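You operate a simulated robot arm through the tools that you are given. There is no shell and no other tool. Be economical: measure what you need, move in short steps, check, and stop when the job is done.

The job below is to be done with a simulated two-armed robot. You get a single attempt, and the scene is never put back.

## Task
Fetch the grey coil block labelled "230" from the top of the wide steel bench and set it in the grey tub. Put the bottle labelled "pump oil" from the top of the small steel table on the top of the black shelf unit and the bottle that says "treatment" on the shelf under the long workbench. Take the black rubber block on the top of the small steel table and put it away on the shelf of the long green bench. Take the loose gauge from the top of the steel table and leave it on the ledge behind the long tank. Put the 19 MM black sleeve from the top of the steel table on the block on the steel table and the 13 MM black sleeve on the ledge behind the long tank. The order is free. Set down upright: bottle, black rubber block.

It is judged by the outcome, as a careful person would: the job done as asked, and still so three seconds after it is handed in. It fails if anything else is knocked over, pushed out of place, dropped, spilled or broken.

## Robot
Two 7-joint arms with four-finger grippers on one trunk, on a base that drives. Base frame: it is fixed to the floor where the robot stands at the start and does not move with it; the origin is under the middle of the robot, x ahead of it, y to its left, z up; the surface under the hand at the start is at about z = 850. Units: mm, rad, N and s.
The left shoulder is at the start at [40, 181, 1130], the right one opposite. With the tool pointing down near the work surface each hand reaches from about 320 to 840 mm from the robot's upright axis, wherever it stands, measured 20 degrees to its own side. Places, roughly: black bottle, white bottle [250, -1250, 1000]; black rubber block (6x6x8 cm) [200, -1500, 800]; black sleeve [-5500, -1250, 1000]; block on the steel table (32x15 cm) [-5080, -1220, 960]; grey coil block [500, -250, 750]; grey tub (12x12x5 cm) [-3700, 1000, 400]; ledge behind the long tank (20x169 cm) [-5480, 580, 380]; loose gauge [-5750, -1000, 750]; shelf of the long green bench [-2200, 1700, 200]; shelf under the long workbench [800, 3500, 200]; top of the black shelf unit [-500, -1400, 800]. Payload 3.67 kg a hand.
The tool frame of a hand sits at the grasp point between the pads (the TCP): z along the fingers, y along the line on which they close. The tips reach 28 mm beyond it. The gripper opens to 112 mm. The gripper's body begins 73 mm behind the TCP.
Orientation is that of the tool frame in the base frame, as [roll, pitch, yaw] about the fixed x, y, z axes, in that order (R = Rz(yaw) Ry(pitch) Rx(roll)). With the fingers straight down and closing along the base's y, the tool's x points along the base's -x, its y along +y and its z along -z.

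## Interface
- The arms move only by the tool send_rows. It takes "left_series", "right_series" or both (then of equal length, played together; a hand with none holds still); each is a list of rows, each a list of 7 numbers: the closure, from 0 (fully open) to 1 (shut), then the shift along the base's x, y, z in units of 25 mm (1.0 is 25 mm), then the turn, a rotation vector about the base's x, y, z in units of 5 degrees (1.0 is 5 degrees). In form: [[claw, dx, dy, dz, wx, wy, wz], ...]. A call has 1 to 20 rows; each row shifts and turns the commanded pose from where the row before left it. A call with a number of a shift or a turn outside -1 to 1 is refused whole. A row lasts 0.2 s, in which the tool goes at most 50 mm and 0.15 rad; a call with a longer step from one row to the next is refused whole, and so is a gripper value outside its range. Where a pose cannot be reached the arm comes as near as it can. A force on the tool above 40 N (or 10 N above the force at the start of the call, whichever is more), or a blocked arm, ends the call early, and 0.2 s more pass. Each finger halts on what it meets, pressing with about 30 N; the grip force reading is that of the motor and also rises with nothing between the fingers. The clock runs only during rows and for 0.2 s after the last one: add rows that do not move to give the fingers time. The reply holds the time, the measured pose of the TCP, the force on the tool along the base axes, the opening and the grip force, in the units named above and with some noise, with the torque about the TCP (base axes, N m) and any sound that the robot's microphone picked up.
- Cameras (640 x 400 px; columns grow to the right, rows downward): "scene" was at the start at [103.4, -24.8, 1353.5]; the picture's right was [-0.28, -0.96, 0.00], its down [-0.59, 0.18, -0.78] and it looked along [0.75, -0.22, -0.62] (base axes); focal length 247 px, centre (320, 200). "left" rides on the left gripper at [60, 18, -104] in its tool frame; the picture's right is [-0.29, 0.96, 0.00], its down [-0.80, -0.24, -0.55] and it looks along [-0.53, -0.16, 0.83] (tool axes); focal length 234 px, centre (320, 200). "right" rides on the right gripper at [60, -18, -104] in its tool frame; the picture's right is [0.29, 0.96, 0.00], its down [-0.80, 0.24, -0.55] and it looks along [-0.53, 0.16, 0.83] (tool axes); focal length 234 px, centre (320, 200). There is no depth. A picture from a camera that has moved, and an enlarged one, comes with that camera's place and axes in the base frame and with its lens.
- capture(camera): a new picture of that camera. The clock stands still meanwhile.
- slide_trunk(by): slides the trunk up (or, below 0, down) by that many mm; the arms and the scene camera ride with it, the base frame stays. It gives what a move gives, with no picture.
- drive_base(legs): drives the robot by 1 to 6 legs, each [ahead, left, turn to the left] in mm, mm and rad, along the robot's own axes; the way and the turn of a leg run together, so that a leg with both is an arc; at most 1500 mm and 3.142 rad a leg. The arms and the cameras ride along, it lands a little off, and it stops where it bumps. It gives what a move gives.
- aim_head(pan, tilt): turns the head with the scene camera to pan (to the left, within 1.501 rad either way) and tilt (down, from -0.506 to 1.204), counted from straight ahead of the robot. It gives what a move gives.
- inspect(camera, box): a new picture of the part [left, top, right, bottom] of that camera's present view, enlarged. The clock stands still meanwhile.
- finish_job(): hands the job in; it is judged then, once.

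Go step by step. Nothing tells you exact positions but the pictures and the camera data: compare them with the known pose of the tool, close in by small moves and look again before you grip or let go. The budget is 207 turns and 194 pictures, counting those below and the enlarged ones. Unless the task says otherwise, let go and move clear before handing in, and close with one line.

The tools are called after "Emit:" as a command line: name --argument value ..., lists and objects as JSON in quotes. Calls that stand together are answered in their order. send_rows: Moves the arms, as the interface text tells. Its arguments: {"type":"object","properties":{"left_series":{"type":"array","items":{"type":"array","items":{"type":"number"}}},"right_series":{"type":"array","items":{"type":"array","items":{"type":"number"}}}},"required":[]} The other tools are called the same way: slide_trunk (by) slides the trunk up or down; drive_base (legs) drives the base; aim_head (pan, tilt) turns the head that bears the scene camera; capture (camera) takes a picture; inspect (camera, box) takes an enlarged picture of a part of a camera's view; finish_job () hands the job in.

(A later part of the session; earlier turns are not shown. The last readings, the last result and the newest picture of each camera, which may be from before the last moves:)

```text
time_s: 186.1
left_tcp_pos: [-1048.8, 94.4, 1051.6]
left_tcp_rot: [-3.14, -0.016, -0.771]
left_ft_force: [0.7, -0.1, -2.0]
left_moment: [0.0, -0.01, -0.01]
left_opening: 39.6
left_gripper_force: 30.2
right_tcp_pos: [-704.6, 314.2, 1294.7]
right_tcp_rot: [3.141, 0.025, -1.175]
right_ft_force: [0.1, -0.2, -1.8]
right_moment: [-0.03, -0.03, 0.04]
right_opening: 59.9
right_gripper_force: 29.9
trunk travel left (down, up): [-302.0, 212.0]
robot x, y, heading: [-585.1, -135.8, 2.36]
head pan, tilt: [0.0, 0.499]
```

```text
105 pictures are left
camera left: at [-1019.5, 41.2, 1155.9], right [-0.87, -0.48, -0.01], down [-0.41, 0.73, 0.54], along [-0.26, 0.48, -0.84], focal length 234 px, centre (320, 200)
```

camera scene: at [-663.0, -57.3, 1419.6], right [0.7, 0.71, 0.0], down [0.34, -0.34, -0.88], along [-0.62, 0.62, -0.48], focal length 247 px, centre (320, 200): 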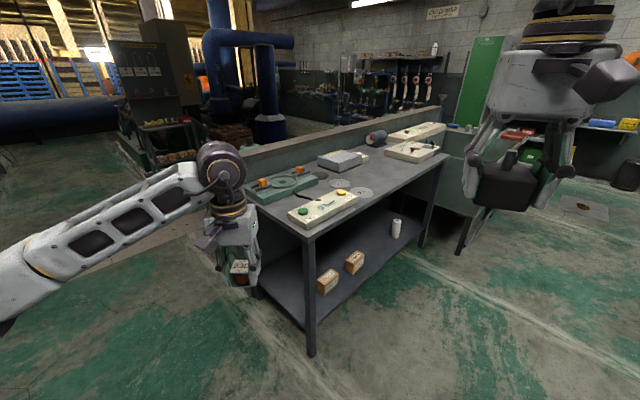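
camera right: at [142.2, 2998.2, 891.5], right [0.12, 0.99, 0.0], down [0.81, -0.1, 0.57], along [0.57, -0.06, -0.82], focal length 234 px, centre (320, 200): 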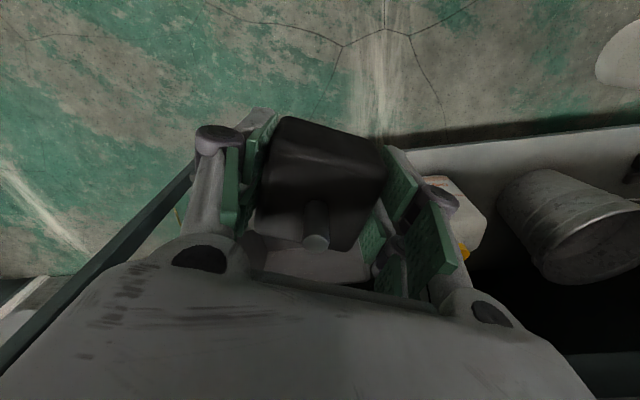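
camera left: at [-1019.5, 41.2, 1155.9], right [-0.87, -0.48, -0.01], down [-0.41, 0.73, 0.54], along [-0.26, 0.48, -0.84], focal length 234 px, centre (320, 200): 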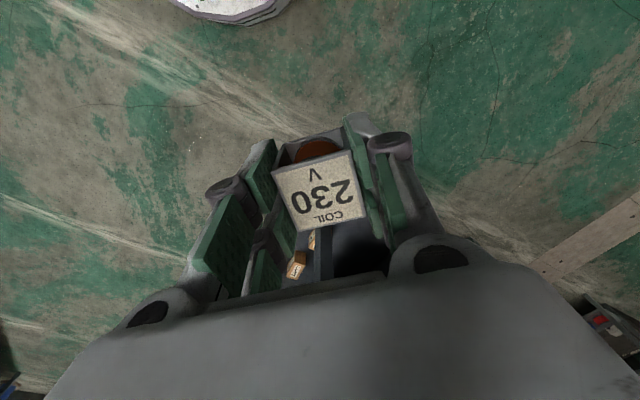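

Directly ahead is an instrument bench with a lower shelf; I'm not sure it's the "long green bench", so I look further to the left and right.

Emit:
aim_head --pan 0.75 --tilt 0.25

Emit:
capture --camera "scene"

Emit:
aim_head --pan 0 --tilt 0.25

Emit:
inspect --camera "scene" --box '[160, 90, 480, 290]'

```text
time_s: 187.2
left_tcp_pos: [-1048.9, 95.5, 1052.4]
left_tcp_rot: [-3.141, -0.017, -0.77]
left_ft_force: [0.7, -0.4, -1.1]
left_moment: [-0.01, -0.01, 0.0]
left_opening: 39.7
left_gripper_force: 29.9
right_tcp_pos: [-702.2, 313.1, 1294.5]
right_tcp_rot: [3.14, 0.025, -1.176]
right_ft_force: [-0.9, 1.0, -2.4]
right_moment: [-0.06, -0.03, 0.0]
right_opening: 59.9
right_gripper_force: 30.3
trunk travel left (down, up): [-302.0, 212.0]
robot x, y, heading: [-587.0, -138.3, 2.36]
head pan, tilt: [0.75, 0.25]
```

```text
104 pictures are left
camera scene: at [-691.7, -118.4, 1442.7], right [0.03, 1.0, 0.0], down [0.25, -0.01, -0.97], along [-0.97, 0.03, -0.25], focal length 247 px, centre (320, 200)
```

scene: 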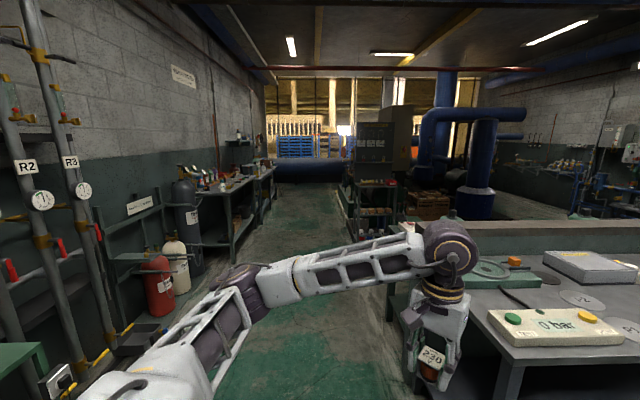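

```text
time_s: 188.3
left_tcp_pos: [-1048.6, 94.2, 1051.1]
left_tcp_rot: [-3.14, -0.016, -0.77]
left_ft_force: [0.4, -0.2, -1.7]
left_moment: [0.03, -0.01, 0.01]
left_opening: 39.8
left_gripper_force: 30.5
right_tcp_pos: [-704.3, 315.1, 1294.8]
right_tcp_rot: [-3.142, 0.026, -1.173]
right_ft_force: [0.6, 0.8, -2.4]
right_moment: [0.0, 0.02, -0.03]
right_opening: 59.7
right_gripper_force: 29.8
trunk travel left (down, up): [-302.0, 212.0]
robot x, y, heading: [-585.5, -137.4, 2.361]
head pan, tilt: [0.0, 0.25]
```

```text
2.00 times, centred on (320, 190) of scene
camera zoom: at [-664.8, -55.7, 1442.7], right [0.7, 0.71, 0.0], down [0.18, -0.17, -0.97], along [-0.69, 0.68, -0.25], focal length 494 px, centre (320, 220)
```

zoom: 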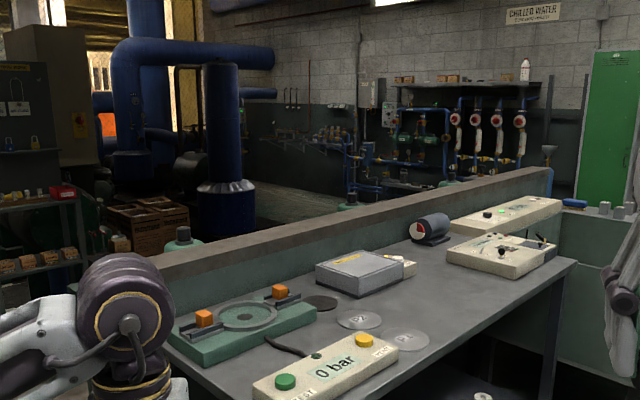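

The named spot [-2200, 1700] lies behind the partition beyond this bench. I'll drive down the aisle (−x) and look from the far side.

Emit:
drive_base --legs '[[0, 0, 0.78], [1500, 30, 0], [350, 30, 0]]'

Emit:
aim_head --pan -1.3 --tilt 0.3

Emit:
capture --camera "scene"

Emit:
aim_head --pan 0 --tilt 0.3

Emit:
capture --camera "scene"

```text
refused: leg 2 is longer than a leg can be; nothing moved
```

```text
time_s: 189.8
left_tcp_pos: [-1048.6, 93.6, 1051.8]
left_tcp_rot: [-3.14, -0.015, -0.772]
left_ft_force: [-1.1, -0.3, -0.8]
left_moment: [0.03, 0.01, 0.0]
left_opening: 39.5
left_gripper_force: 29.9
right_tcp_pos: [-704.5, 313.6, 1294.9]
right_tcp_rot: [3.14, 0.024, -1.175]
right_ft_force: [-0.6, 0.0, -2.1]
right_moment: [-0.04, 0.0, 0.03]
right_opening: 59.8
right_gripper_force: 30.5
trunk travel left (down, up): [-302.0, 212.0]
robot x, y, heading: [-581.8, -135.3, 2.359]
head pan, tilt: [-1.3, 0.3]
```

```text
102 pictures are left
camera scene: at [-552.9, -39.7, 1438.0], right [0.87, -0.49, 0.0], down [-0.14, -0.26, -0.96], along [0.46, 0.83, -0.3], focal length 247 px, centre (320, 200)
```

scene: 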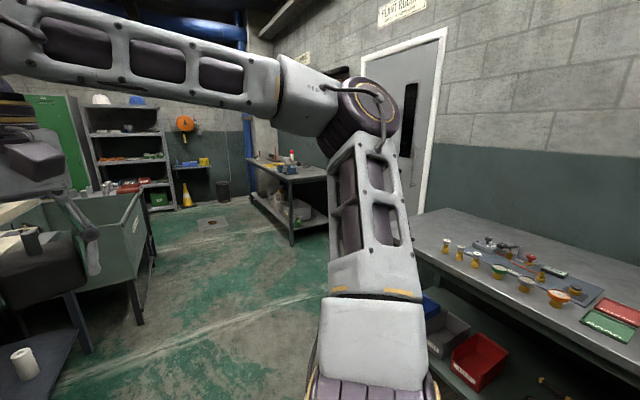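

```text
time_s: 191.3
left_tcp_pos: [-1048.4, 95.1, 1051.9]
left_tcp_rot: [-3.14, -0.015, -0.77]
left_ft_force: [0.4, 0.0, -2.4]
left_moment: [0.03, -0.03, -0.03]
left_opening: 39.8
left_gripper_force: 29.8
right_tcp_pos: [-704.6, 314.8, 1294.2]
right_tcp_rot: [3.14, 0.024, -1.174]
right_ft_force: [0.2, 0.6, -1.7]
right_moment: [-0.03, 0.0, -0.01]
right_opening: 59.8
right_gripper_force: 30.0
trunk travel left (down, up): [-302.0, 212.0]
robot x, y, heading: [-587.2, -136.2, 2.367]
head pan, tilt: [0.0, 0.3]
```

```text
101 pictures are left
camera scene: at [-664.7, -55.6, 1438.0], right [0.7, 0.71, 0.0], down [0.21, -0.21, -0.96], along [-0.68, 0.67, -0.3], focal length 247 px, centre (320, 200)
```

scene: 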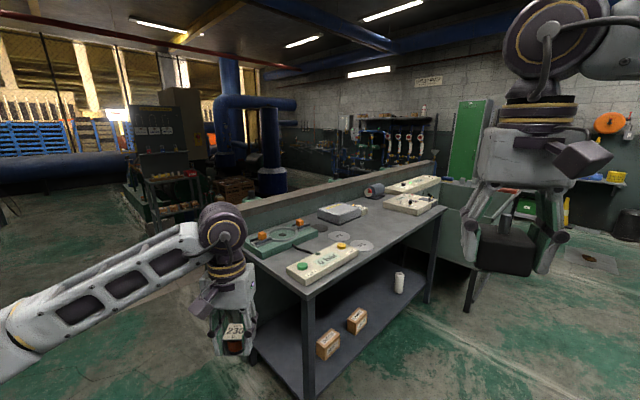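

Emit:
drive_base --legs '[[0, 0, 0.775], [1400, 30, 0], [450, 0, 0], [0, 0, -1.2]]'

Emit:
aim_head --pan 0 --tilt 0.35

Emit:
capture --camera "scene"

```text
time_s: 206.3
left_tcp_pos: [-2734.4, 265.7, 1051.0]
left_tcp_rot: [-3.141, -0.017, -1.231]
left_ft_force: [-0.9, 0.0, -1.8]
left_moment: [-0.01, 0.0, 0.01]
left_opening: 39.7
left_gripper_force: 29.8
right_tcp_pos: [-2327.9, 309.2, 1294.9]
right_tcp_rot: [3.14, 0.025, -1.636]
right_ft_force: [0.1, 0.5, -2.4]
right_moment: [-0.04, 0.01, -0.01]
right_opening: 60.0
right_gripper_force: 30.5
trunk travel left (down, up): [-302.0, 212.0]
robot x, y, heading: [-2422.3, -146.9, 1.902]
head pan, tilt: [0.0, 0.3]
```

```text
time_s: 207.0
left_tcp_pos: [-2734.3, 266.0, 1051.7]
left_tcp_rot: [-3.14, -0.016, -1.231]
left_ft_force: [-0.5, -0.3, -1.6]
left_moment: [0.0, -0.01, 0.01]
left_opening: 39.7
left_gripper_force: 30.5
right_tcp_pos: [-2328.3, 309.4, 1295.6]
right_tcp_rot: [3.14, 0.022, -1.636]
right_ft_force: [0.2, 0.3, -1.5]
right_moment: [-0.02, 0.01, 0.05]
right_opening: 59.7
right_gripper_force: 30.2
trunk travel left (down, up): [-302.0, 212.0]
robot x, y, heading: [-2419.2, -146.2, 1.903]
head pan, tilt: [0.0, 0.351]
```

```text
100 pictures are left
camera scene: at [-2456.5, -39.7, 1433.3], right [0.95, 0.33, 0.0], down [0.11, -0.33, -0.94], along [-0.31, 0.89, -0.34], focal length 247 px, centre (320, 200)
```

scene: 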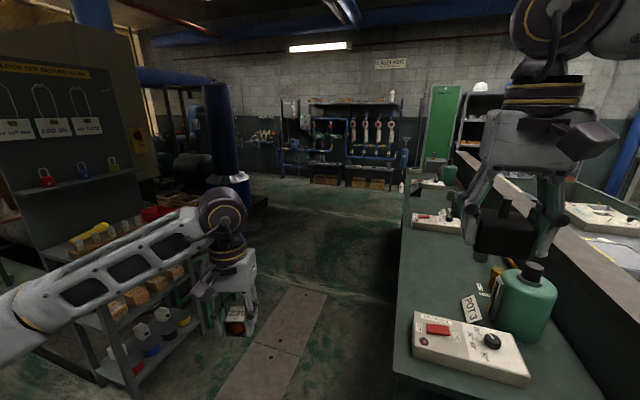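

The long green bench is on the right of this aisle: front edge near x = -2430, from y = 400 onward. I go to the aisle mouth, face +x, and look at its shelf with the trunk low.

Emit:
drive_base --legs '[[124, 359, 0], [0, 0, -1.9]]'

Emit:
aim_head --pan 0.7 --tilt 0.5

Emit:
slide_trunk --by -150

Emit:
capture --camera "scene"

```text
time_s: 214.4
left_tcp_pos: [-2307.7, 18.1, 1050.5]
left_tcp_rot: [-3.14, -0.016, -3.133]
left_ft_force: [0.8, 0.0, -1.1]
left_moment: [0.02, -0.01, 0.01]
left_opening: 39.8
left_gripper_force: 29.9
right_tcp_pos: [-2398.7, -379.6, 1294.1]
right_tcp_rot: [3.141, 0.024, 2.748]
right_ft_force: [0.0, 0.0, -2.6]
right_moment: [0.01, 0.04, 0.01]
right_opening: 59.7
right_gripper_force: 29.8
trunk travel left (down, up): [-302.0, 212.0]
robot x, y, heading: [-2800.8, -144.5, 0.001]
head pan, tilt: [0.0, 0.351]
```

```text
time_s: 215.5
left_tcp_pos: [-2308.7, 18.0, 1051.4]
left_tcp_rot: [-3.141, -0.014, -3.134]
left_ft_force: [-0.2, 0.3, -1.5]
left_moment: [0.01, 0.0, 0.02]
left_opening: 39.9
left_gripper_force: 29.9
right_tcp_pos: [-2398.6, -380.0, 1294.3]
right_tcp_rot: [3.139, 0.023, 2.748]
right_ft_force: [-0.3, 0.0, -1.9]
right_moment: [-0.02, 0.0, 0.0]
right_opening: 59.9
right_gripper_force: 29.7
trunk travel left (down, up): [-302.0, 212.0]
robot x, y, heading: [-2802.7, -147.0, -0.0]
head pan, tilt: [0.7, 0.499]
```

```text
time_s: 217.2
left_tcp_pos: [-2308.5, 18.1, 902.0]
left_tcp_rot: [-3.139, -0.015, -3.133]
left_ft_force: [0.6, 0.6, -1.6]
left_moment: [0.01, -0.01, 0.04]
left_opening: 39.7
left_gripper_force: 30.0
right_tcp_pos: [-2398.9, -380.0, 1144.8]
right_tcp_rot: [3.14, 0.024, 2.748]
right_ft_force: [-0.2, -0.1, -2.2]
right_moment: [-0.03, 0.05, -0.01]
right_opening: 59.7
right_gripper_force: 29.9
trunk travel left (down, up): [-152.0, 362.0]
robot x, y, heading: [-2799.9, -146.0, 0.001]
head pan, tilt: [0.7, 0.499]
```

```text
99 pictures are left
camera scene: at [-2710.2, -86.8, 1270.2], right [0.65, -0.76, 0.0], down [-0.37, -0.31, -0.88], along [0.67, 0.57, -0.48], focal length 247 px, centre (320, 200)
```

scene: 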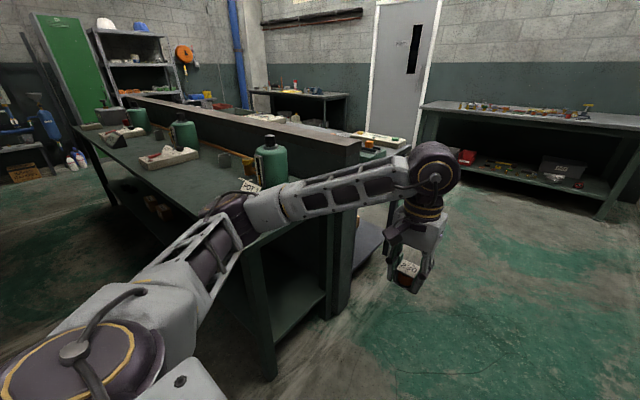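

The bench's end at y of about 480 is open onto the low shelf, so I can place the block from that end. First I test lowering the right arm here in free space, turning the hand inward as worked for the left.

Emit:
slide_trunk --by -150

Emit:
send_rows --right_series '[[0.75, 0, 0, -1, 0, 0, 1], [0.75, 0, 0, -1, 0, 0, 1], [0.75, 0, 0, -1, 0, 0, 1], [0.75, 0, 0, -1, 0, 0, 1], [0.75, 0, 0, -1, 0, 0, 1], [0.75, 0, 0, -1, 0, 0, 1], [0.75, 0, 0, -1, 0, 0, 1], [0.75, 0, 0, -1, 0, 0, 1], [0.75, 0, 0, -1, 0, 0, 0], [0.75, 0, 0, -1, 0, 0, 0], [0.75, 0, 0, -1, 0, 0, 0], [0.75, 0, 0, -1, 0, 0, 0], [0.75, 0, 0, -1, 0, 0, 0], [0.75, 0, 0, -1, 0, 0, 0], [0.75, 0, 0, -1, 0, 0, 0], [0.75, 0, 0, -1, 0, 0, 0], [0.75, 0, 0, 0, 0, 0, 0]]'

Emit:
aim_head --pan -0.3 --tilt 0.7

Emit:
capture --camera "scene"

```text
time_s: 219.0
left_tcp_pos: [-2309.4, 18.0, 752.7]
left_tcp_rot: [-3.14, -0.014, -3.134]
left_ft_force: [0.7, 0.3, -1.5]
left_moment: [0.03, -0.01, 0.0]
left_opening: 39.6
left_gripper_force: 30.5
right_tcp_pos: [-2398.5, -379.7, 995.5]
right_tcp_rot: [3.14, 0.025, 2.748]
right_ft_force: [-0.1, -0.4, -2.3]
right_moment: [0.03, 0.03, -0.01]
right_opening: 59.7
right_gripper_force: 29.7
trunk travel left (down, up): [-2.0, 512.0]
robot x, y, heading: [-2799.7, -145.9, 0.005]
head pan, tilt: [0.7, 0.499]
```

```text
time_s: 222.6
left_tcp_pos: [-2308.6, 17.9, 753.6]
left_tcp_rot: [-3.139, -0.014, -3.134]
left_ft_force: [-0.2, -0.2, -1.1]
left_moment: [0.01, 0.02, -0.01]
left_opening: 39.4
left_gripper_force: 30.0
right_tcp_pos: [-2399.6, -381.0, 596.2]
right_tcp_rot: [3.141, 0.024, -2.839]
right_ft_force: [0.6, 0.0, -2.6]
right_moment: [-0.02, 0.02, -0.01]
right_opening: 59.7
right_gripper_force: 30.1
trunk travel left (down, up): [-2.0, 512.0]
robot x, y, heading: [-2801.0, -145.4, -0.006]
head pan, tilt: [0.7, 0.499]
```

```text
time_s: 223.9
left_tcp_pos: [-2309.0, 18.1, 751.7]
left_tcp_rot: [-3.14, -0.018, -3.133]
left_ft_force: [0.2, -0.9, -0.8]
left_moment: [0.02, 0.0, 0.01]
left_opening: 39.6
left_gripper_force: 29.9
right_tcp_pos: [-2399.7, -380.2, 596.4]
right_tcp_rot: [3.139, 0.025, -2.838]
right_ft_force: [0.4, -0.2, -2.8]
right_moment: [0.01, 0.02, 0.01]
right_opening: 59.9
right_gripper_force: 29.9
trunk travel left (down, up): [-2.0, 512.0]
robot x, y, heading: [-2800.1, -145.3, 0.002]
head pan, tilt: [-0.3, 0.7]
```

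```text
98 pictures are left
camera scene: at [-2698.4, -170.4, 1103.1], right [-0.29, -0.96, 0.0], down [-0.62, 0.19, -0.76], along [0.73, -0.22, -0.64], focal length 247 px, centre (320, 200)
```

scene: 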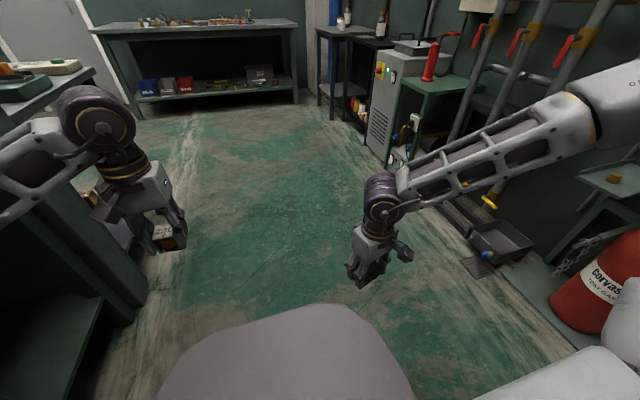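

Emit:
send_rows --right_series '[[0.75, 0, 0, -1, 0, 0, 0], [0.75, 0, 0, -1, 0, 0, 0], [0.75, 0, 0, -1, 0, 0, 0], [0.75, 0, 0, -1, 0, 0, 0], [0.75, 0, 0, -1, 0, 0, 0], [0.75, 0, 0, -1, 0, 0, 0], [0.75, 0, 0, -1, 0, 0, 0], [0.75, 0, 0, -1, 0, 0, 0], [0.75, 0, 0, -1, 0, 0, 0], [0.75, 0, 0, -1, 0, 0, 0], [0.75, 0, 0, -1, 0, 0, 0], [0.75, 0, 0, -1, 0, 0, 0], [0.75, 0, 0, 0, 0, 0, 0]]'

Emit:
capture --camera "scene"

```text
time_s: 226.7
left_tcp_pos: [-2308.6, 18.2, 752.6]
left_tcp_rot: [-3.141, -0.016, -3.132]
left_ft_force: [0.4, -0.1, -1.8]
left_moment: [-0.01, 0.01, -0.02]
left_opening: 39.9
left_gripper_force: 30.2
right_tcp_pos: [-2414.0, -425.1, 386.7]
right_tcp_rot: [3.141, 0.025, -2.838]
right_ft_force: [0.4, -0.1, -2.1]
right_moment: [-0.02, -0.02, 0.01]
right_opening: 59.8
right_gripper_force: 29.9
right hand out of reach, approached as far as the arm can: row 8, 9, 10, 11, 12
trunk travel left (down, up): [-2.0, 512.0]
robot x, y, heading: [-2795.9, -148.1, 0.003]
head pan, tilt: [-0.3, 0.7]
```

```text
97 pictures are left
camera scene: at [-2698.4, -170.5, 1103.1], right [-0.29, -0.96, 0.0], down [-0.62, 0.19, -0.76], along [0.73, -0.23, -0.64], focal length 247 px, centre (320, 200)
```

scene: 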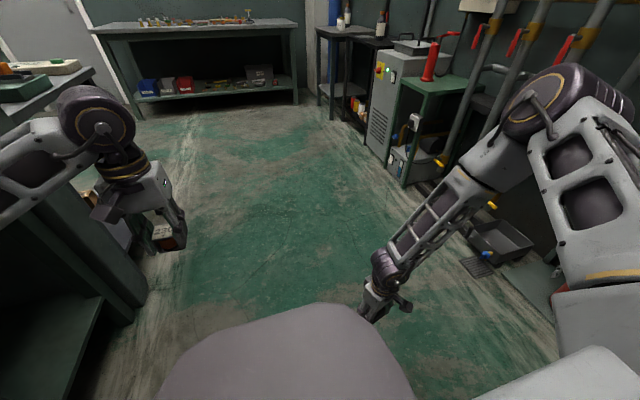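

The arm stalls at z = 387 in this posture. I try turning the hand further inward, as that released the left arm.

Emit:
send_rows --right_series '[[0.75, 0, 0, 1, 0, 0, 0], [0.75, 0, 0, 1, 0, 0, 1], [0.75, 0, 0, 0, 0, 0, 1], [0.75, 0, 0, 0, 0, 0, 1], [0.75, 0, 0, 0, 0, 0, 1], [0.75, 0, 0, 0, 0, 0, 1], [0.75, 0, 0, 0, 0, 0, 1], [0.75, 0, 0, 0, 0, 0, 1], [0.75, 0, 0, 0, 0, 0, 1], [0.75, 0, 0, -1, 0, 0, 0], [0.75, 0, 0, -1, 0, 0, 0], [0.75, 0, 0, -1, 0, 0, 0], [0.75, 0, 0, -1, 0, 0, 0], [0.75, 0, 0, 0, 0, 0, 0]]'

Emit:
capture --camera "scene"

```text
time_s: 229.7
left_tcp_pos: [-2308.9, 18.0, 752.9]
left_tcp_rot: [-3.141, -0.015, -3.132]
left_ft_force: [0.0, -0.2, -1.1]
left_moment: [-0.01, -0.02, 0.01]
left_opening: 39.7
left_gripper_force: 29.7
right_tcp_pos: [-2419.7, -438.1, 379.6]
right_tcp_rot: [3.139, 0.026, -2.139]
right_ft_force: [0.3, -0.1, -3.0]
right_moment: [0.0, 0.0, -0.05]
right_opening: 59.7
right_gripper_force: 29.7
right hand out of reach, approached as far as the arm can: row 12, 13
trunk travel left (down, up): [-2.0, 512.0]
robot x, y, heading: [-2801.0, -146.1, -0.002]
head pan, tilt: [-0.3, 0.7]
```

```text
96 pictures are left
camera scene: at [-2698.4, -170.5, 1103.1], right [-0.29, -0.96, 0.0], down [-0.62, 0.19, -0.76], along [0.73, -0.23, -0.64], focal length 247 px, centre (320, 200)
```

scene: 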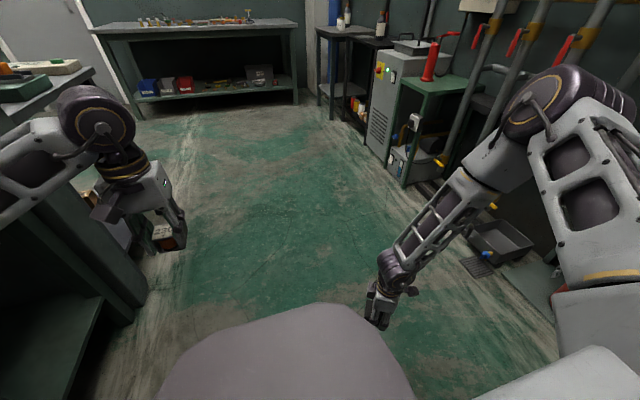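

No change. I'll try another way into the low posture: turn back, tilt the hand forward (which dropped the left elbow), lower, then un-tilt.

Emit:
send_rows --right_series '[[0.75, 0, 0, 1, 0, 0, -1], [0.75, 0, 0, 1, 0, 0, -1], [0.75, 0, 0, 1, 0, 0, -1], [0.75, 0, 0, 0.5, 0, 0, -1], [0.75, 0, 0, 0, 0, 0, -1], [0.75, 0, 0, 0, 0, 0, -1], [0.75, 0, 0, 0, 0, 0, -1], [0.75, 0, 0, 0, 0, 0, -1], [0.75, 0, 0, 0, 0, -1, 0], [0.75, 0, 0, 0, 0, -1, 0], [0.75, 0, 0, 0, 0, -1, 0], [0.75, 0, 0, 0, 0, -1, 0], [0.75, 0, 0, 0, 0, -1, 0], [0.75, 0, 0, 0, 0, -1, 0], [0.75, 0, 0, 0, 0, -1, 0], [0.75, 0, 0, 0, 0, -1, 0], [0.75, 0, 0, 0, 0, -1, 0], [0.75, 0, 0, 0, 0, -1, 0], [0.75, 0, 0, 0, 0, 0, 0]]'

Emit:
send_rows --right_series '[[0.75, 0, 0, -1, 0, 0, 0], [0.75, 0, 0, -1, 0, 0, 0], [0.75, 0, 0, -1, 0, 0, 0], [0.75, 0, 0, -1, 0, 0, 0], [0.75, 0, 0, -1, 0, 0, 0], [0.75, 0, 0, -1, 0, 0, 0], [0.75, 0, 0, 0, 0, 0, 0]]'

Emit:
capture --camera "scene"

```text
time_s: 233.7
left_tcp_pos: [-2309.0, 17.3, 752.7]
left_tcp_rot: [-3.141, -0.016, -3.132]
left_ft_force: [-0.2, 0.2, -0.9]
left_moment: [0.02, 0.02, 0.02]
left_opening: 40.1
left_gripper_force: 30.2
right_tcp_pos: [-2393.7, -458.3, 511.6]
right_tcp_rot: [-2.929, 0.624, -2.766]
right_ft_force: [-0.4, -0.1, -2.6]
right_moment: [0.0, 0.06, -0.02]
right_opening: 59.6
right_gripper_force: 29.9
right hand out of reach, approached as far as the arm can: row 15, 16, 17, 18
trunk travel left (down, up): [-2.0, 512.0]
robot x, y, heading: [-2798.4, -143.4, 0.002]
head pan, tilt: [-0.3, 0.7]
```

```text
time_s: 235.3
left_tcp_pos: [-2308.0, 19.1, 752.9]
left_tcp_rot: [3.14, -0.017, -3.134]
left_ft_force: [0.4, 0.6, -1.0]
left_moment: [0.01, 0.01, -0.01]
left_opening: 39.9
left_gripper_force: 29.7
right_tcp_pos: [-2360.7, -511.7, 462.8]
right_tcp_rot: [-2.936, 0.617, -2.767]
right_ft_force: [0.4, 0.8, -2.5]
right_moment: [0.01, 0.03, 0.02]
right_opening: 59.9
right_gripper_force: 30.0
right hand out of reach, approached as far as the arm can: row 1, 2, 3, 4, 5, 6
trunk travel left (down, up): [-2.0, 512.0]
robot x, y, heading: [-2802.8, -141.8, 0.008]
head pan, tilt: [-0.3, 0.7]
```

```text
95 pictures are left
camera scene: at [-2698.5, -170.5, 1103.1], right [-0.29, -0.96, 0.0], down [-0.62, 0.19, -0.76], along [0.73, -0.23, -0.64], focal length 247 px, centre (320, 200)
```

scene: 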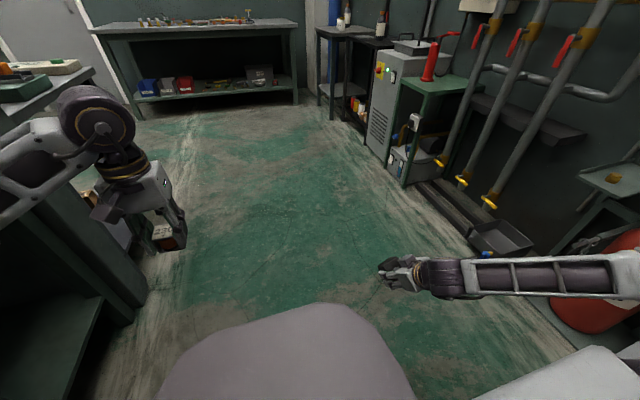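

The elbow is now low. I un-tilt the hand while lowering further.

Emit:
send_rows --right_series '[[0.75, -0.3, 0.3, -0.6, 0, 1, 0], [0.75, -0.3, 0.3, -0.6, 0, 1, 0], [0.75, -0.3, 0.3, -0.6, 0, 1, 0], [0.75, -0.3, 0.3, -0.6, 0, 1, 0], [0.75, -0.3, 0.3, -0.6, 0, 1, 0], [0.75, -0.3, 0.3, -0.6, 0, 1, 0], [0.75, -0.3, 0.3, -0.6, 0, 1, 0], [0.75, 0, 0, -1, 0, 0, 0], [0.75, 0, 0, -1, 0, 0, 0], [0.75, 0, 0, -1, 0, 0, 0], [0.75, 0, 0, -1, 0, 0, 0], [0.75, 0, 0, -1, 0, 0, 0], [0.75, 0, 0, 0, 0, 0, 0]]'

Emit:
capture --camera "scene"

```text
time_s: 238.1
left_tcp_pos: [-2307.9, 17.2, 751.5]
left_tcp_rot: [-3.14, -0.016, -3.133]
left_ft_force: [0.5, 0.0, -1.9]
left_moment: [-0.01, 0.0, 0.0]
left_opening: 39.7
left_gripper_force: 30.3
right_tcp_pos: [-2420.5, -480.3, 366.2]
right_tcp_rot: [3.14, 0.044, -2.837]
right_ft_force: [-0.6, 0.0, -3.7]
right_moment: [-0.04, 0.04, 0.0]
right_opening: 60.0
right_gripper_force: 29.4
right hand out of reach, approached as far as the arm can: row 7, 8, 9, 10, 11, 12
trunk travel left (down, up): [-2.0, 512.0]
robot x, y, heading: [-2800.9, -145.5, -0.001]
head pan, tilt: [-0.3, 0.7]
```

```text
94 pictures are left
camera scene: at [-2698.4, -170.6, 1103.1], right [-0.29, -0.96, 0.0], down [-0.62, 0.19, -0.76], along [0.73, -0.23, -0.64], focal length 247 px, centre (320, 200)
```

scene: 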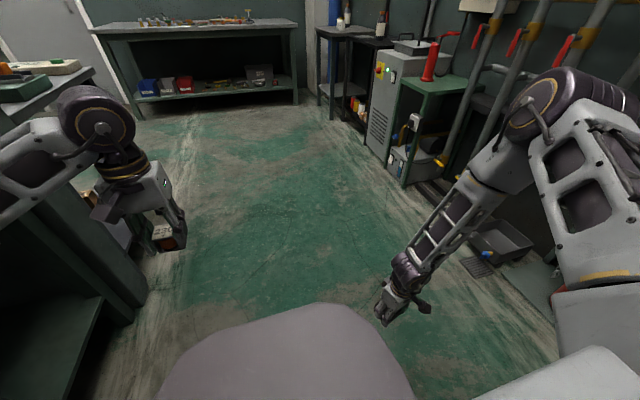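

With a vertical hand the arm won't get low enough for the shelf. A tilted grip (as for the bottle) does, so I'll need to set the block down once and re-grip it tilted. First I survey the green bench top and the rack on the left (for the grey tub).

Emit:
slide_trunk --by 300

Emit:
drive_base --legs '[[0, 0, 1.571]]'

Emit:
aim_head --pan -0.2 --tilt 0.45

Emit:
capture --camera "scene"

Emit:
aim_head --pan 0.7 --tilt 0.5

Emit:
capture --camera "scene"

```text
time_s: 241.1
left_tcp_pos: [-2308.2, 18.5, 1051.3]
left_tcp_rot: [3.141, -0.017, -3.132]
left_ft_force: [-0.2, 0.2, -0.6]
left_moment: [-0.01, 0.0, 0.02]
left_opening: 39.8
left_gripper_force: 30.4
right_tcp_pos: [-2420.7, -479.8, 664.5]
right_tcp_rot: [3.139, 0.043, -2.837]
right_ft_force: [-0.4, -0.5, -2.7]
right_moment: [-0.03, -0.01, -0.01]
right_opening: 59.9
right_gripper_force: 29.4
trunk travel left (down, up): [-302.0, 212.0]
robot x, y, heading: [-2803.2, -147.1, 0.005]
head pan, tilt: [-0.3, 0.7]
```

```text
time_s: 245.7
left_tcp_pos: [-2969.0, 344.1, 1052.3]
left_tcp_rot: [-3.141, -0.015, -1.552]
left_ft_force: [-0.1, -0.1, -1.8]
left_moment: [0.03, 0.02, -0.04]
left_opening: 39.8
left_gripper_force: 30.8
right_tcp_pos: [-2469.8, 238.7, 663.8]
right_tcp_rot: [3.14, 0.045, -1.256]
right_ft_force: [-0.8, 0.8, -2.4]
right_moment: [0.0, 0.0, -0.03]
right_opening: 59.9
right_gripper_force: 30.4
trunk travel left (down, up): [-302.0, 212.0]
robot x, y, heading: [-2800.8, -145.3, 1.583]
head pan, tilt: [-0.3, 0.7]
```

```text
time_s: 246.5
left_tcp_pos: [-2969.8, 344.7, 1051.3]
left_tcp_rot: [-3.141, -0.015, -1.551]
left_ft_force: [-0.3, -1.4, -1.5]
left_moment: [-0.05, -0.02, 0.01]
left_opening: 39.9
left_gripper_force: 30.1
right_tcp_pos: [-2469.8, 238.8, 664.6]
right_tcp_rot: [3.139, 0.043, -1.257]
right_ft_force: [-0.2, 0.1, -0.9]
right_moment: [-0.03, -0.05, -0.03]
right_opening: 59.8
right_gripper_force: 29.3
trunk travel left (down, up): [-302.0, 212.0]
robot x, y, heading: [-2796.3, -147.0, 1.584]
head pan, tilt: [-0.201, 0.45]
```

```text
93 pictures are left
camera scene: at [-2782.9, -34.5, 1424.0], right [0.98, -0.19, 0.0], down [-0.08, -0.43, -0.9], along [0.17, 0.88, -0.44], focal length 247 px, centre (320, 200)
```

scene: 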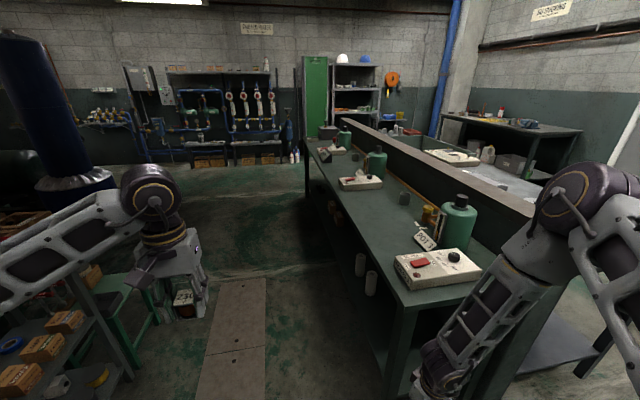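

```text
time_s: 247.7
left_tcp_pos: [-2970.0, 344.5, 1052.9]
left_tcp_rot: [3.141, -0.016, -1.552]
left_ft_force: [0.4, -0.3, -1.8]
left_moment: [-0.01, 0.03, 0.02]
left_opening: 39.7
left_gripper_force: 29.9
right_tcp_pos: [-2469.7, 240.1, 663.8]
right_tcp_rot: [3.141, 0.044, -1.259]
right_ft_force: [-0.1, 0.4, -2.9]
right_moment: [-0.02, -0.01, -0.02]
right_opening: 59.7
right_gripper_force: 30.7
trunk travel left (down, up): [-302.0, 212.0]
robot x, y, heading: [-2800.4, -142.7, 1.58]
head pan, tilt: [0.7, 0.499]
```

```text
92 pictures are left
camera scene: at [-2859.6, -55.8, 1419.6], right [0.76, 0.65, 0.0], down [0.31, -0.36, -0.88], along [-0.57, 0.66, -0.48], focal length 247 px, centre (320, 200)
```

scene: 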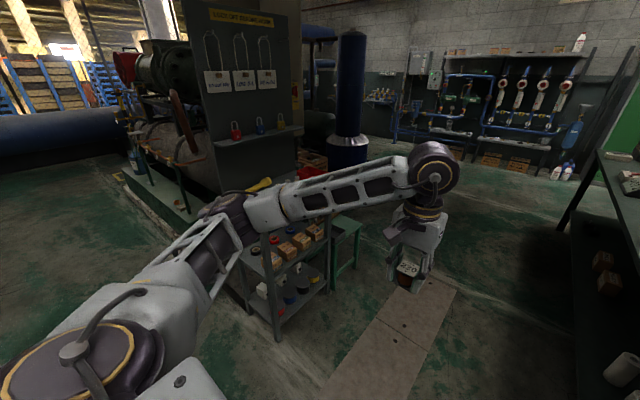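

Emit:
inspect --camera "scene" --box '[200, 200, 400, 325]'

Emit:
aim_head --pan -0.25 --tilt 0.55

Emit:
inspect --camera "scene" --box '[270, 120, 510, 270]'

```text
3.20 times, centred on (300, 262) of scene
camera zoom: at [-2859.6, -55.8, 1419.6], right [0.76, 0.65, 0.0], down [0.31, -0.36, -0.88], along [-0.57, 0.66, -0.48], focal length 790 px, centre (384, 0)
```

zoom: 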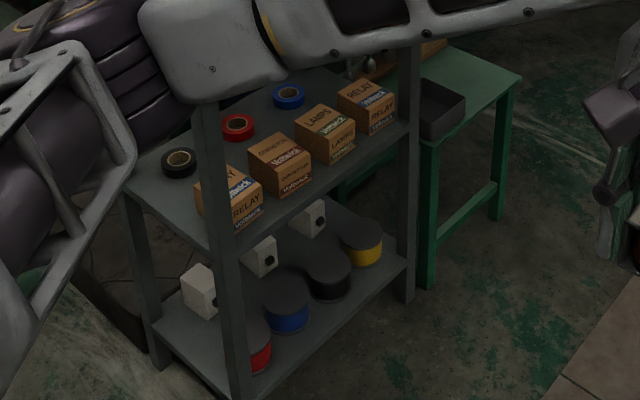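

```text
time_s: 248.9
left_tcp_pos: [-2969.2, 345.8, 1051.5]
left_tcp_rot: [-3.141, -0.016, -1.551]
left_ft_force: [-0.5, -0.8, -0.9]
left_moment: [-0.03, 0.02, 0.04]
left_opening: 39.7
left_gripper_force: 29.8
right_tcp_pos: [-2469.4, 239.4, 664.1]
right_tcp_rot: [3.139, 0.044, -1.256]
right_ft_force: [0.6, 0.2, -1.7]
right_moment: [-0.04, 0.0, 0.06]
right_opening: 59.9
right_gripper_force: 30.3
trunk travel left (down, up): [-302.0, 212.0]
robot x, y, heading: [-2795.8, -145.3, 1.58]
head pan, tilt: [-0.25, 0.55]
```

```text
2.67 times, centred on (390, 195) of scene
camera zoom: at [-2779.2, -37.4, 1415.0], right [0.97, -0.23, 0.0], down [-0.12, -0.51, -0.85], along [0.2, 0.83, -0.52], focal length 659 px, centre (133, 213)
```

zoom: 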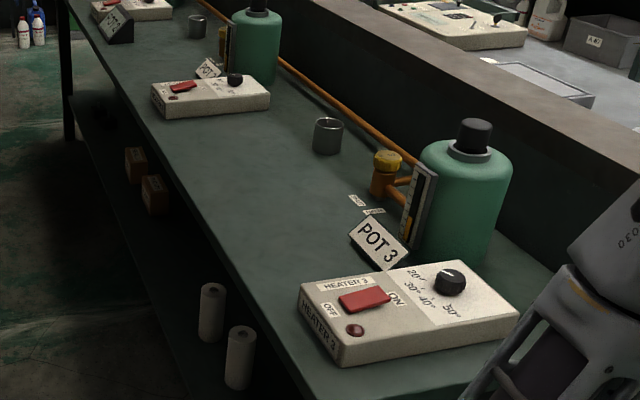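

The grey tub is on the small green stool at about [-3657, 1050]. The green bench top has free space around [-2385, 760], and the shelf beneath it is free there too. I raise and tuck the right hand, then drive into the aisle facing the bench.

Emit:
send_rows --right_series '[[0.75, -0.5, 0, 1, 0, 0, 0], [0.75, -0.5, 0, 1, 0, 0, 0], [0.75, -0.5, 0, 1, 0, 0, -0.8], [0.75, -0.5, 0, 1, 0, 0, -0.8], [0.75, -0.5, 0, 1, 0, 0, -0.8], [0.75, -0.5, 0, 1, 0, 0, -0.8], [0.75, -0.5, 0, 1, 0, 0, 0], [0.75, -0.5, 0, 1, 0, 0, 0], [0.75, -0.5, 0, 1, 0, 0, 0], [0.75, -0.5, 0, 1, 0, 0, 0], [0.75, 0, 0, 1, 0, 0, 0], [0.75, 0, 0, 1, 0, 0, 0], [0.75, 0, 0, 1, 0, 0, 0], [0.75, 0, 0, 1, 0, 0, 0], [0.75, 0, 0, 0, 0, 0, 0]]'

Emit:
drive_base --legs '[[0, 160, 0], [1050, 0, 0], [0, 0, -1.58]]'

Emit:
aim_head --pan -0.2 --tilt 0.6

Emit:
capture --camera "scene"

```text
time_s: 252.1
left_tcp_pos: [-2969.2, 344.7, 1051.6]
left_tcp_rot: [-3.139, -0.016, -1.551]
left_ft_force: [-0.5, 0.5, -1.7]
left_moment: [0.0, 0.04, -0.01]
left_opening: 39.8
left_gripper_force: 29.9
right_tcp_pos: [-2596.0, 240.9, 1015.4]
right_tcp_rot: [3.139, 0.045, -1.535]
right_ft_force: [0.7, 0.5, -3.2]
right_moment: [0.01, 0.01, 0.02]
right_opening: 59.9
right_gripper_force: 30.0
trunk travel left (down, up): [-302.0, 212.0]
robot x, y, heading: [-2802.0, -143.7, 1.585]
head pan, tilt: [-0.25, 0.55]
```

```text
time_s: 263.0
left_tcp_pos: [-2489.6, 1064.4, 1050.9]
left_tcp_rot: [-3.141, -0.014, -3.131]
left_ft_force: [-0.6, -0.5, -2.1]
left_moment: [0.04, -0.02, 0.0]
left_opening: 40.0
left_gripper_force: 29.9
right_tcp_pos: [-2597.8, 690.4, 1015.1]
right_tcp_rot: [3.14, 0.043, -3.115]
right_ft_force: [1.0, 0.2, -2.7]
right_moment: [-0.04, 0.02, -0.01]
right_opening: 59.8
right_gripper_force: 30.2
trunk travel left (down, up): [-302.0, 212.0]
robot x, y, heading: [-2979.3, 897.0, 0.002]
head pan, tilt: [-0.25, 0.55]
```

```text
time_s: 263.6
left_tcp_pos: [-2489.8, 1064.9, 1051.8]
left_tcp_rot: [3.139, -0.016, -3.129]
left_ft_force: [-0.3, 0.5, -1.0]
left_moment: [0.0, 0.0, -0.01]
left_opening: 39.7
left_gripper_force: 30.3
right_tcp_pos: [-2598.0, 691.7, 1015.8]
right_tcp_rot: [3.139, 0.045, -3.113]
right_ft_force: [-0.2, 0.4, -2.5]
right_moment: [-0.02, 0.02, 0.0]
right_opening: 59.7
right_gripper_force: 30.0
trunk travel left (down, up): [-302.0, 212.0]
robot x, y, heading: [-2983.3, 900.6, 0.004]
head pan, tilt: [-0.201, 0.6]
```

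```text
89 pictures are left
camera scene: at [-2873.7, 882.1, 1410.5], right [-0.19, -0.98, 0.0], down [-0.55, 0.11, -0.82], along [0.81, -0.16, -0.57], focal length 247 px, centre (320, 200)
```

scene: 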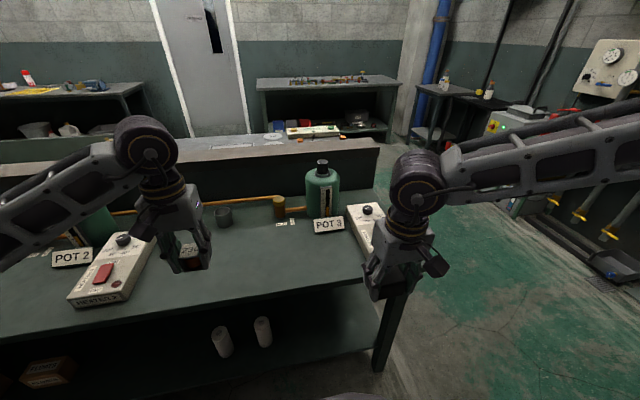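

Emit:
capture --camera "left"

Emit:
capture --camera "right"

```text
88 pictures are left
camera left: at [-2548.2, 1082.3, 1155.7], right [0.28, 0.96, -0.01], down [0.81, -0.23, 0.54], along [0.52, -0.15, -0.84], focal length 234 px, centre (320, 200)
```

left: 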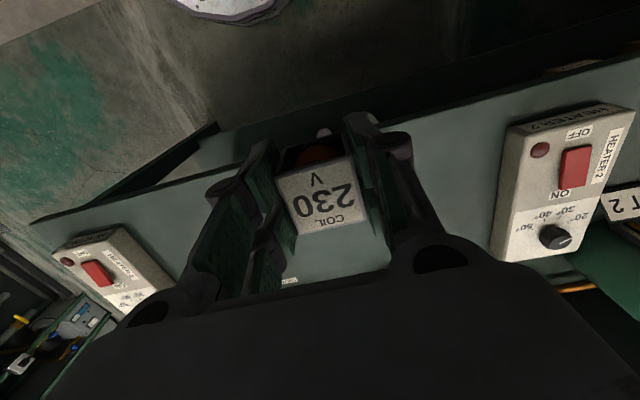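

```text
87 pictures are left
camera right: at [-2661.7, 671.7, 1117.5], right [-0.32, 0.95, -0.01], down [0.77, 0.26, 0.59], along [0.56, 0.18, -0.81], focal length 234 px, centre (320, 200)
```

right: 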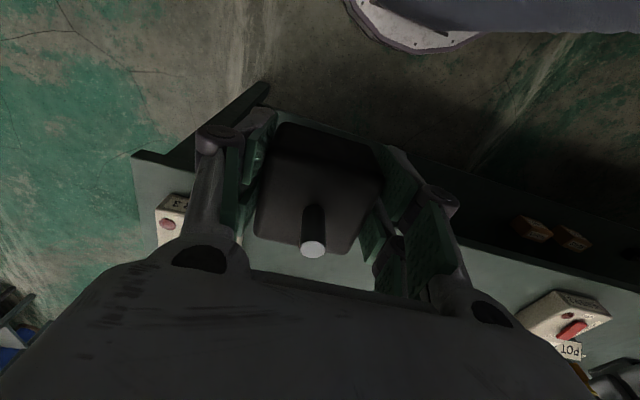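

Bench top is at z = 796, front edge at x = -2433; heater 3 ends at y = 665 and heater 2 starts at 1300. I set the block down at about [-2375, 800].

Emit:
drive_base --legs '[[0, 105, 0]]'

Emit:
slide_trunk --by -140

Emit:
send_rows --right_series '[[0.75, 1, 0, 0, 0, 0, 0], [0.75, 1, 0, 0, 0, 0, 0], [0.75, 1, 0, 0, 0, 0, 0], [0.75, 1, 0, 0, 0, 0, 0], [0.75, 1, 0, 0, 0, 0, 0], [0.75, 1, 0, 0, 0, 0, 0], [0.75, 1, 0, 0, 0, 0, 0], [0.75, 1, 0, 0, 0, 0, 0], [0.75, 0.9, 0, 0, 0, 0, 0], [0.75, 0, 0, 0, 0, 0, 0]]'

Emit:
capture --camera "scene"

Emit:
capture --camera "right"

```text
time_s: 264.8
left_tcp_pos: [-2490.2, 1172.0, 1052.2]
left_tcp_rot: [-3.139, -0.016, -3.131]
left_ft_force: [0.0, 0.1, -1.8]
left_moment: [-0.03, 0.01, -0.03]
left_opening: 39.6
left_gripper_force: 30.0
right_tcp_pos: [-2599.0, 797.3, 1015.9]
right_tcp_rot: [3.141, 0.043, -3.112]
right_ft_force: [0.6, 0.1, -1.9]
right_moment: [-0.02, 0.04, -0.05]
right_opening: 59.9
right_gripper_force: 30.3
trunk travel left (down, up): [-302.0, 212.0]
robot x, y, heading: [-2982.6, 1003.9, 0.0]
head pan, tilt: [-0.201, 0.6]
```

```text
time_s: 266.5
left_tcp_pos: [-2490.6, 1170.7, 913.0]
left_tcp_rot: [-3.139, -0.014, -3.128]
left_ft_force: [0.9, 0.6, -1.4]
left_moment: [-0.01, 0.02, -0.04]
left_opening: 39.6
left_gripper_force: 29.8
right_tcp_pos: [-2598.4, 797.2, 877.4]
right_tcp_rot: [3.141, 0.043, -3.114]
right_ft_force: [0.3, -0.3, -2.7]
right_moment: [0.01, 0.03, 0.0]
right_opening: 59.9
right_gripper_force: 30.3
trunk travel left (down, up): [-162.0, 352.0]
robot x, y, heading: [-2981.2, 1003.4, 0.004]
head pan, tilt: [-0.201, 0.6]
```

```text
time_s: 268.7
left_tcp_pos: [-2490.7, 1171.0, 912.5]
left_tcp_rot: [-3.141, -0.014, -3.129]
left_ft_force: [-0.6, -0.6, -1.3]
left_moment: [-0.01, -0.02, 0.02]
left_opening: 39.6
left_gripper_force: 29.9
right_tcp_pos: [-2374.9, 796.2, 875.8]
right_tcp_rot: [3.14, 0.045, -3.114]
right_ft_force: [-0.3, 0.1, -2.7]
right_moment: [0.0, -0.01, 0.02]
right_opening: 59.9
right_gripper_force: 29.8
trunk travel left (down, up): [-162.0, 352.0]
robot x, y, heading: [-2982.1, 1005.4, 0.004]
head pan, tilt: [-0.201, 0.6]
```

```text
86 pictures are left
camera scene: at [-2874.8, 988.7, 1271.3], right [-0.19, -0.98, 0.0], down [-0.55, 0.11, -0.83], along [0.81, -0.16, -0.56], focal length 247 px, centre (320, 200)
```

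scene: 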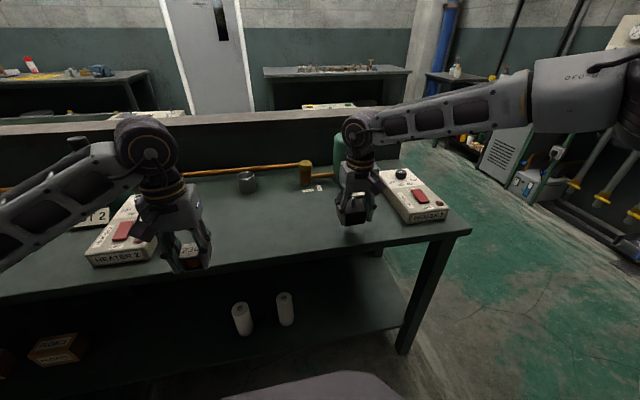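

```text
85 pictures are left
camera right: at [-2439.9, 777.6, 979.2], right [-0.31, 0.95, -0.01], down [0.77, 0.26, 0.59], along [0.56, 0.18, -0.81], focal length 234 px, centre (320, 200)
```

right: 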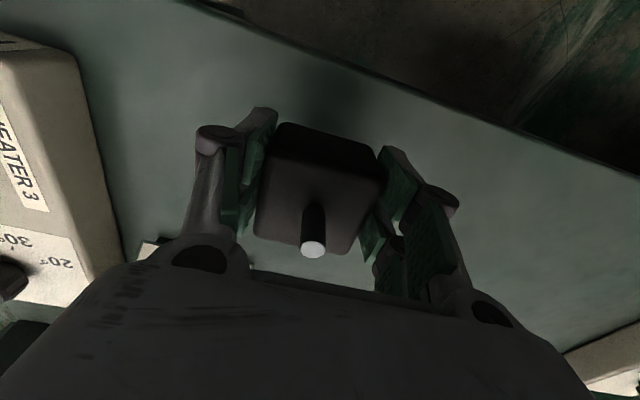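

Emit:
send_rows --right_series '[[0.75, 0, 0, 0, 0, 0.5, 0], [0.75, 0, 0, 0, 0, 0, 0]]'

Emit:
slide_trunk --by -60

```text
time_s: 269.3
left_tcp_pos: [-2490.7, 1171.3, 912.1]
left_tcp_rot: [-3.138, -0.015, -3.13]
left_ft_force: [-0.7, -0.3, -1.8]
left_moment: [0.03, -0.02, 0.0]
left_opening: 39.6
left_gripper_force: 29.8
right_tcp_pos: [-2374.5, 796.0, 875.9]
right_tcp_rot: [3.139, 0.0, -3.115]
right_ft_force: [0.6, 0.7, -2.4]
right_moment: [0.0, 0.01, -0.02]
right_opening: 59.5
right_gripper_force: 30.0
trunk travel left (down, up): [-162.0, 352.0]
robot x, y, heading: [-2980.0, 1004.2, 0.004]
head pan, tilt: [-0.201, 0.6]
```

```text
time_s: 270.2
left_tcp_pos: [-2491.8, 1171.2, 852.5]
left_tcp_rot: [-3.139, -0.015, -3.129]
left_ft_force: [-0.2, 0.4, -1.4]
left_moment: [0.02, 0.03, 0.01]
left_opening: 39.7
left_gripper_force: 29.7
right_tcp_pos: [-2374.4, 796.0, 825.4]
right_tcp_rot: [3.137, 0.014, -3.116]
right_ft_force: [-11.1, 0.5, 18.5]
right_moment: [-0.7, 0.79, -0.45]
right_opening: 59.7
right_gripper_force: 30.0
trunk travel left (down, up): [-102.0, 411.0]
robot x, y, heading: [-2976.8, 1007.0, -0.0]
head pan, tilt: [-0.201, 0.6]
stopped: the force on the tool passed its limit at 77 N (the readings are from after the stop); the commanded pose is now the measured one
```

Contact. I relieve the pressure, release, raise the hand and look.

Emit:
send_rows --right_series '[[0.75, 0, 0, 0.1, 0, 0, 0], [0.5, 0, 0, 0, 0, 0, 0], [0.3, 0, 0, 0, 0, 0, 0], [0.15, 0, 0, 0, 0, 0, 0], [0.15, 0, 0, 0.6, 0, 0, 0], [0.15, 0, 0, 1, 0, 0, 0], [0.1, 0, 0, 1, 0, 0, 0], [0.1, 0, 0, 1, 0, 0, 0], [0, 0, 0, 1, 0, 0, 0], [0, 0, 0, 1, 0, 0, 0], [0, 0, 0, 0, 0, 0, 0]]'

Emit:
capture --camera "right"

Emit:
inspect --camera "scene" --box '[280, 130, 440, 230]'

```text
time_s: 272.6
left_tcp_pos: [-2490.6, 1170.0, 850.7]
left_tcp_rot: [3.141, -0.013, -3.131]
left_ft_force: [-0.1, 0.1, -0.2]
left_moment: [-0.01, 0.0, 0.03]
left_opening: 39.7
left_gripper_force: 29.0
right_tcp_pos: [-2373.8, 797.0, 965.1]
right_tcp_rot: [3.138, 0.01, -3.117]
right_ft_force: [-0.2, 0.4, -0.9]
right_moment: [0.0, -0.02, -0.01]
right_opening: 112.3
right_gripper_force: 0.0
trunk travel left (down, up): [-102.0, 411.0]
robot x, y, heading: [-2981.8, 1003.7, 0.002]
head pan, tilt: [-0.201, 0.6]
```

```text
84 pictures are left
camera right: at [-2434.0, 778.0, 1070.3], right [-0.31, 0.95, 0.0], down [0.78, 0.26, 0.56], along [0.53, 0.18, -0.83], focal length 234 px, centre (320, 200)
```

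right: 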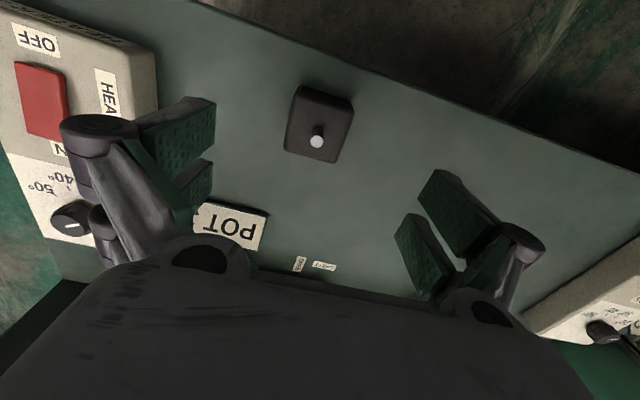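

```text
4.00 times, centred on (360, 180) of scene
camera zoom: at [-2874.4, 988.4, 1210.9], right [-0.2, -0.98, 0.0], down [-0.55, 0.11, -0.82], along [0.81, -0.16, -0.57], focal length 988 px, centre (160, 280)
```

zoom: 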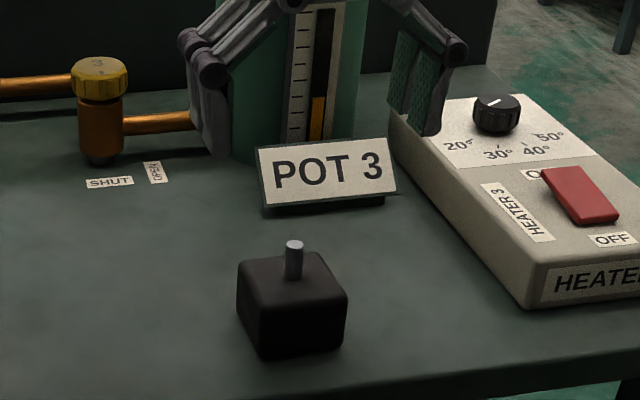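

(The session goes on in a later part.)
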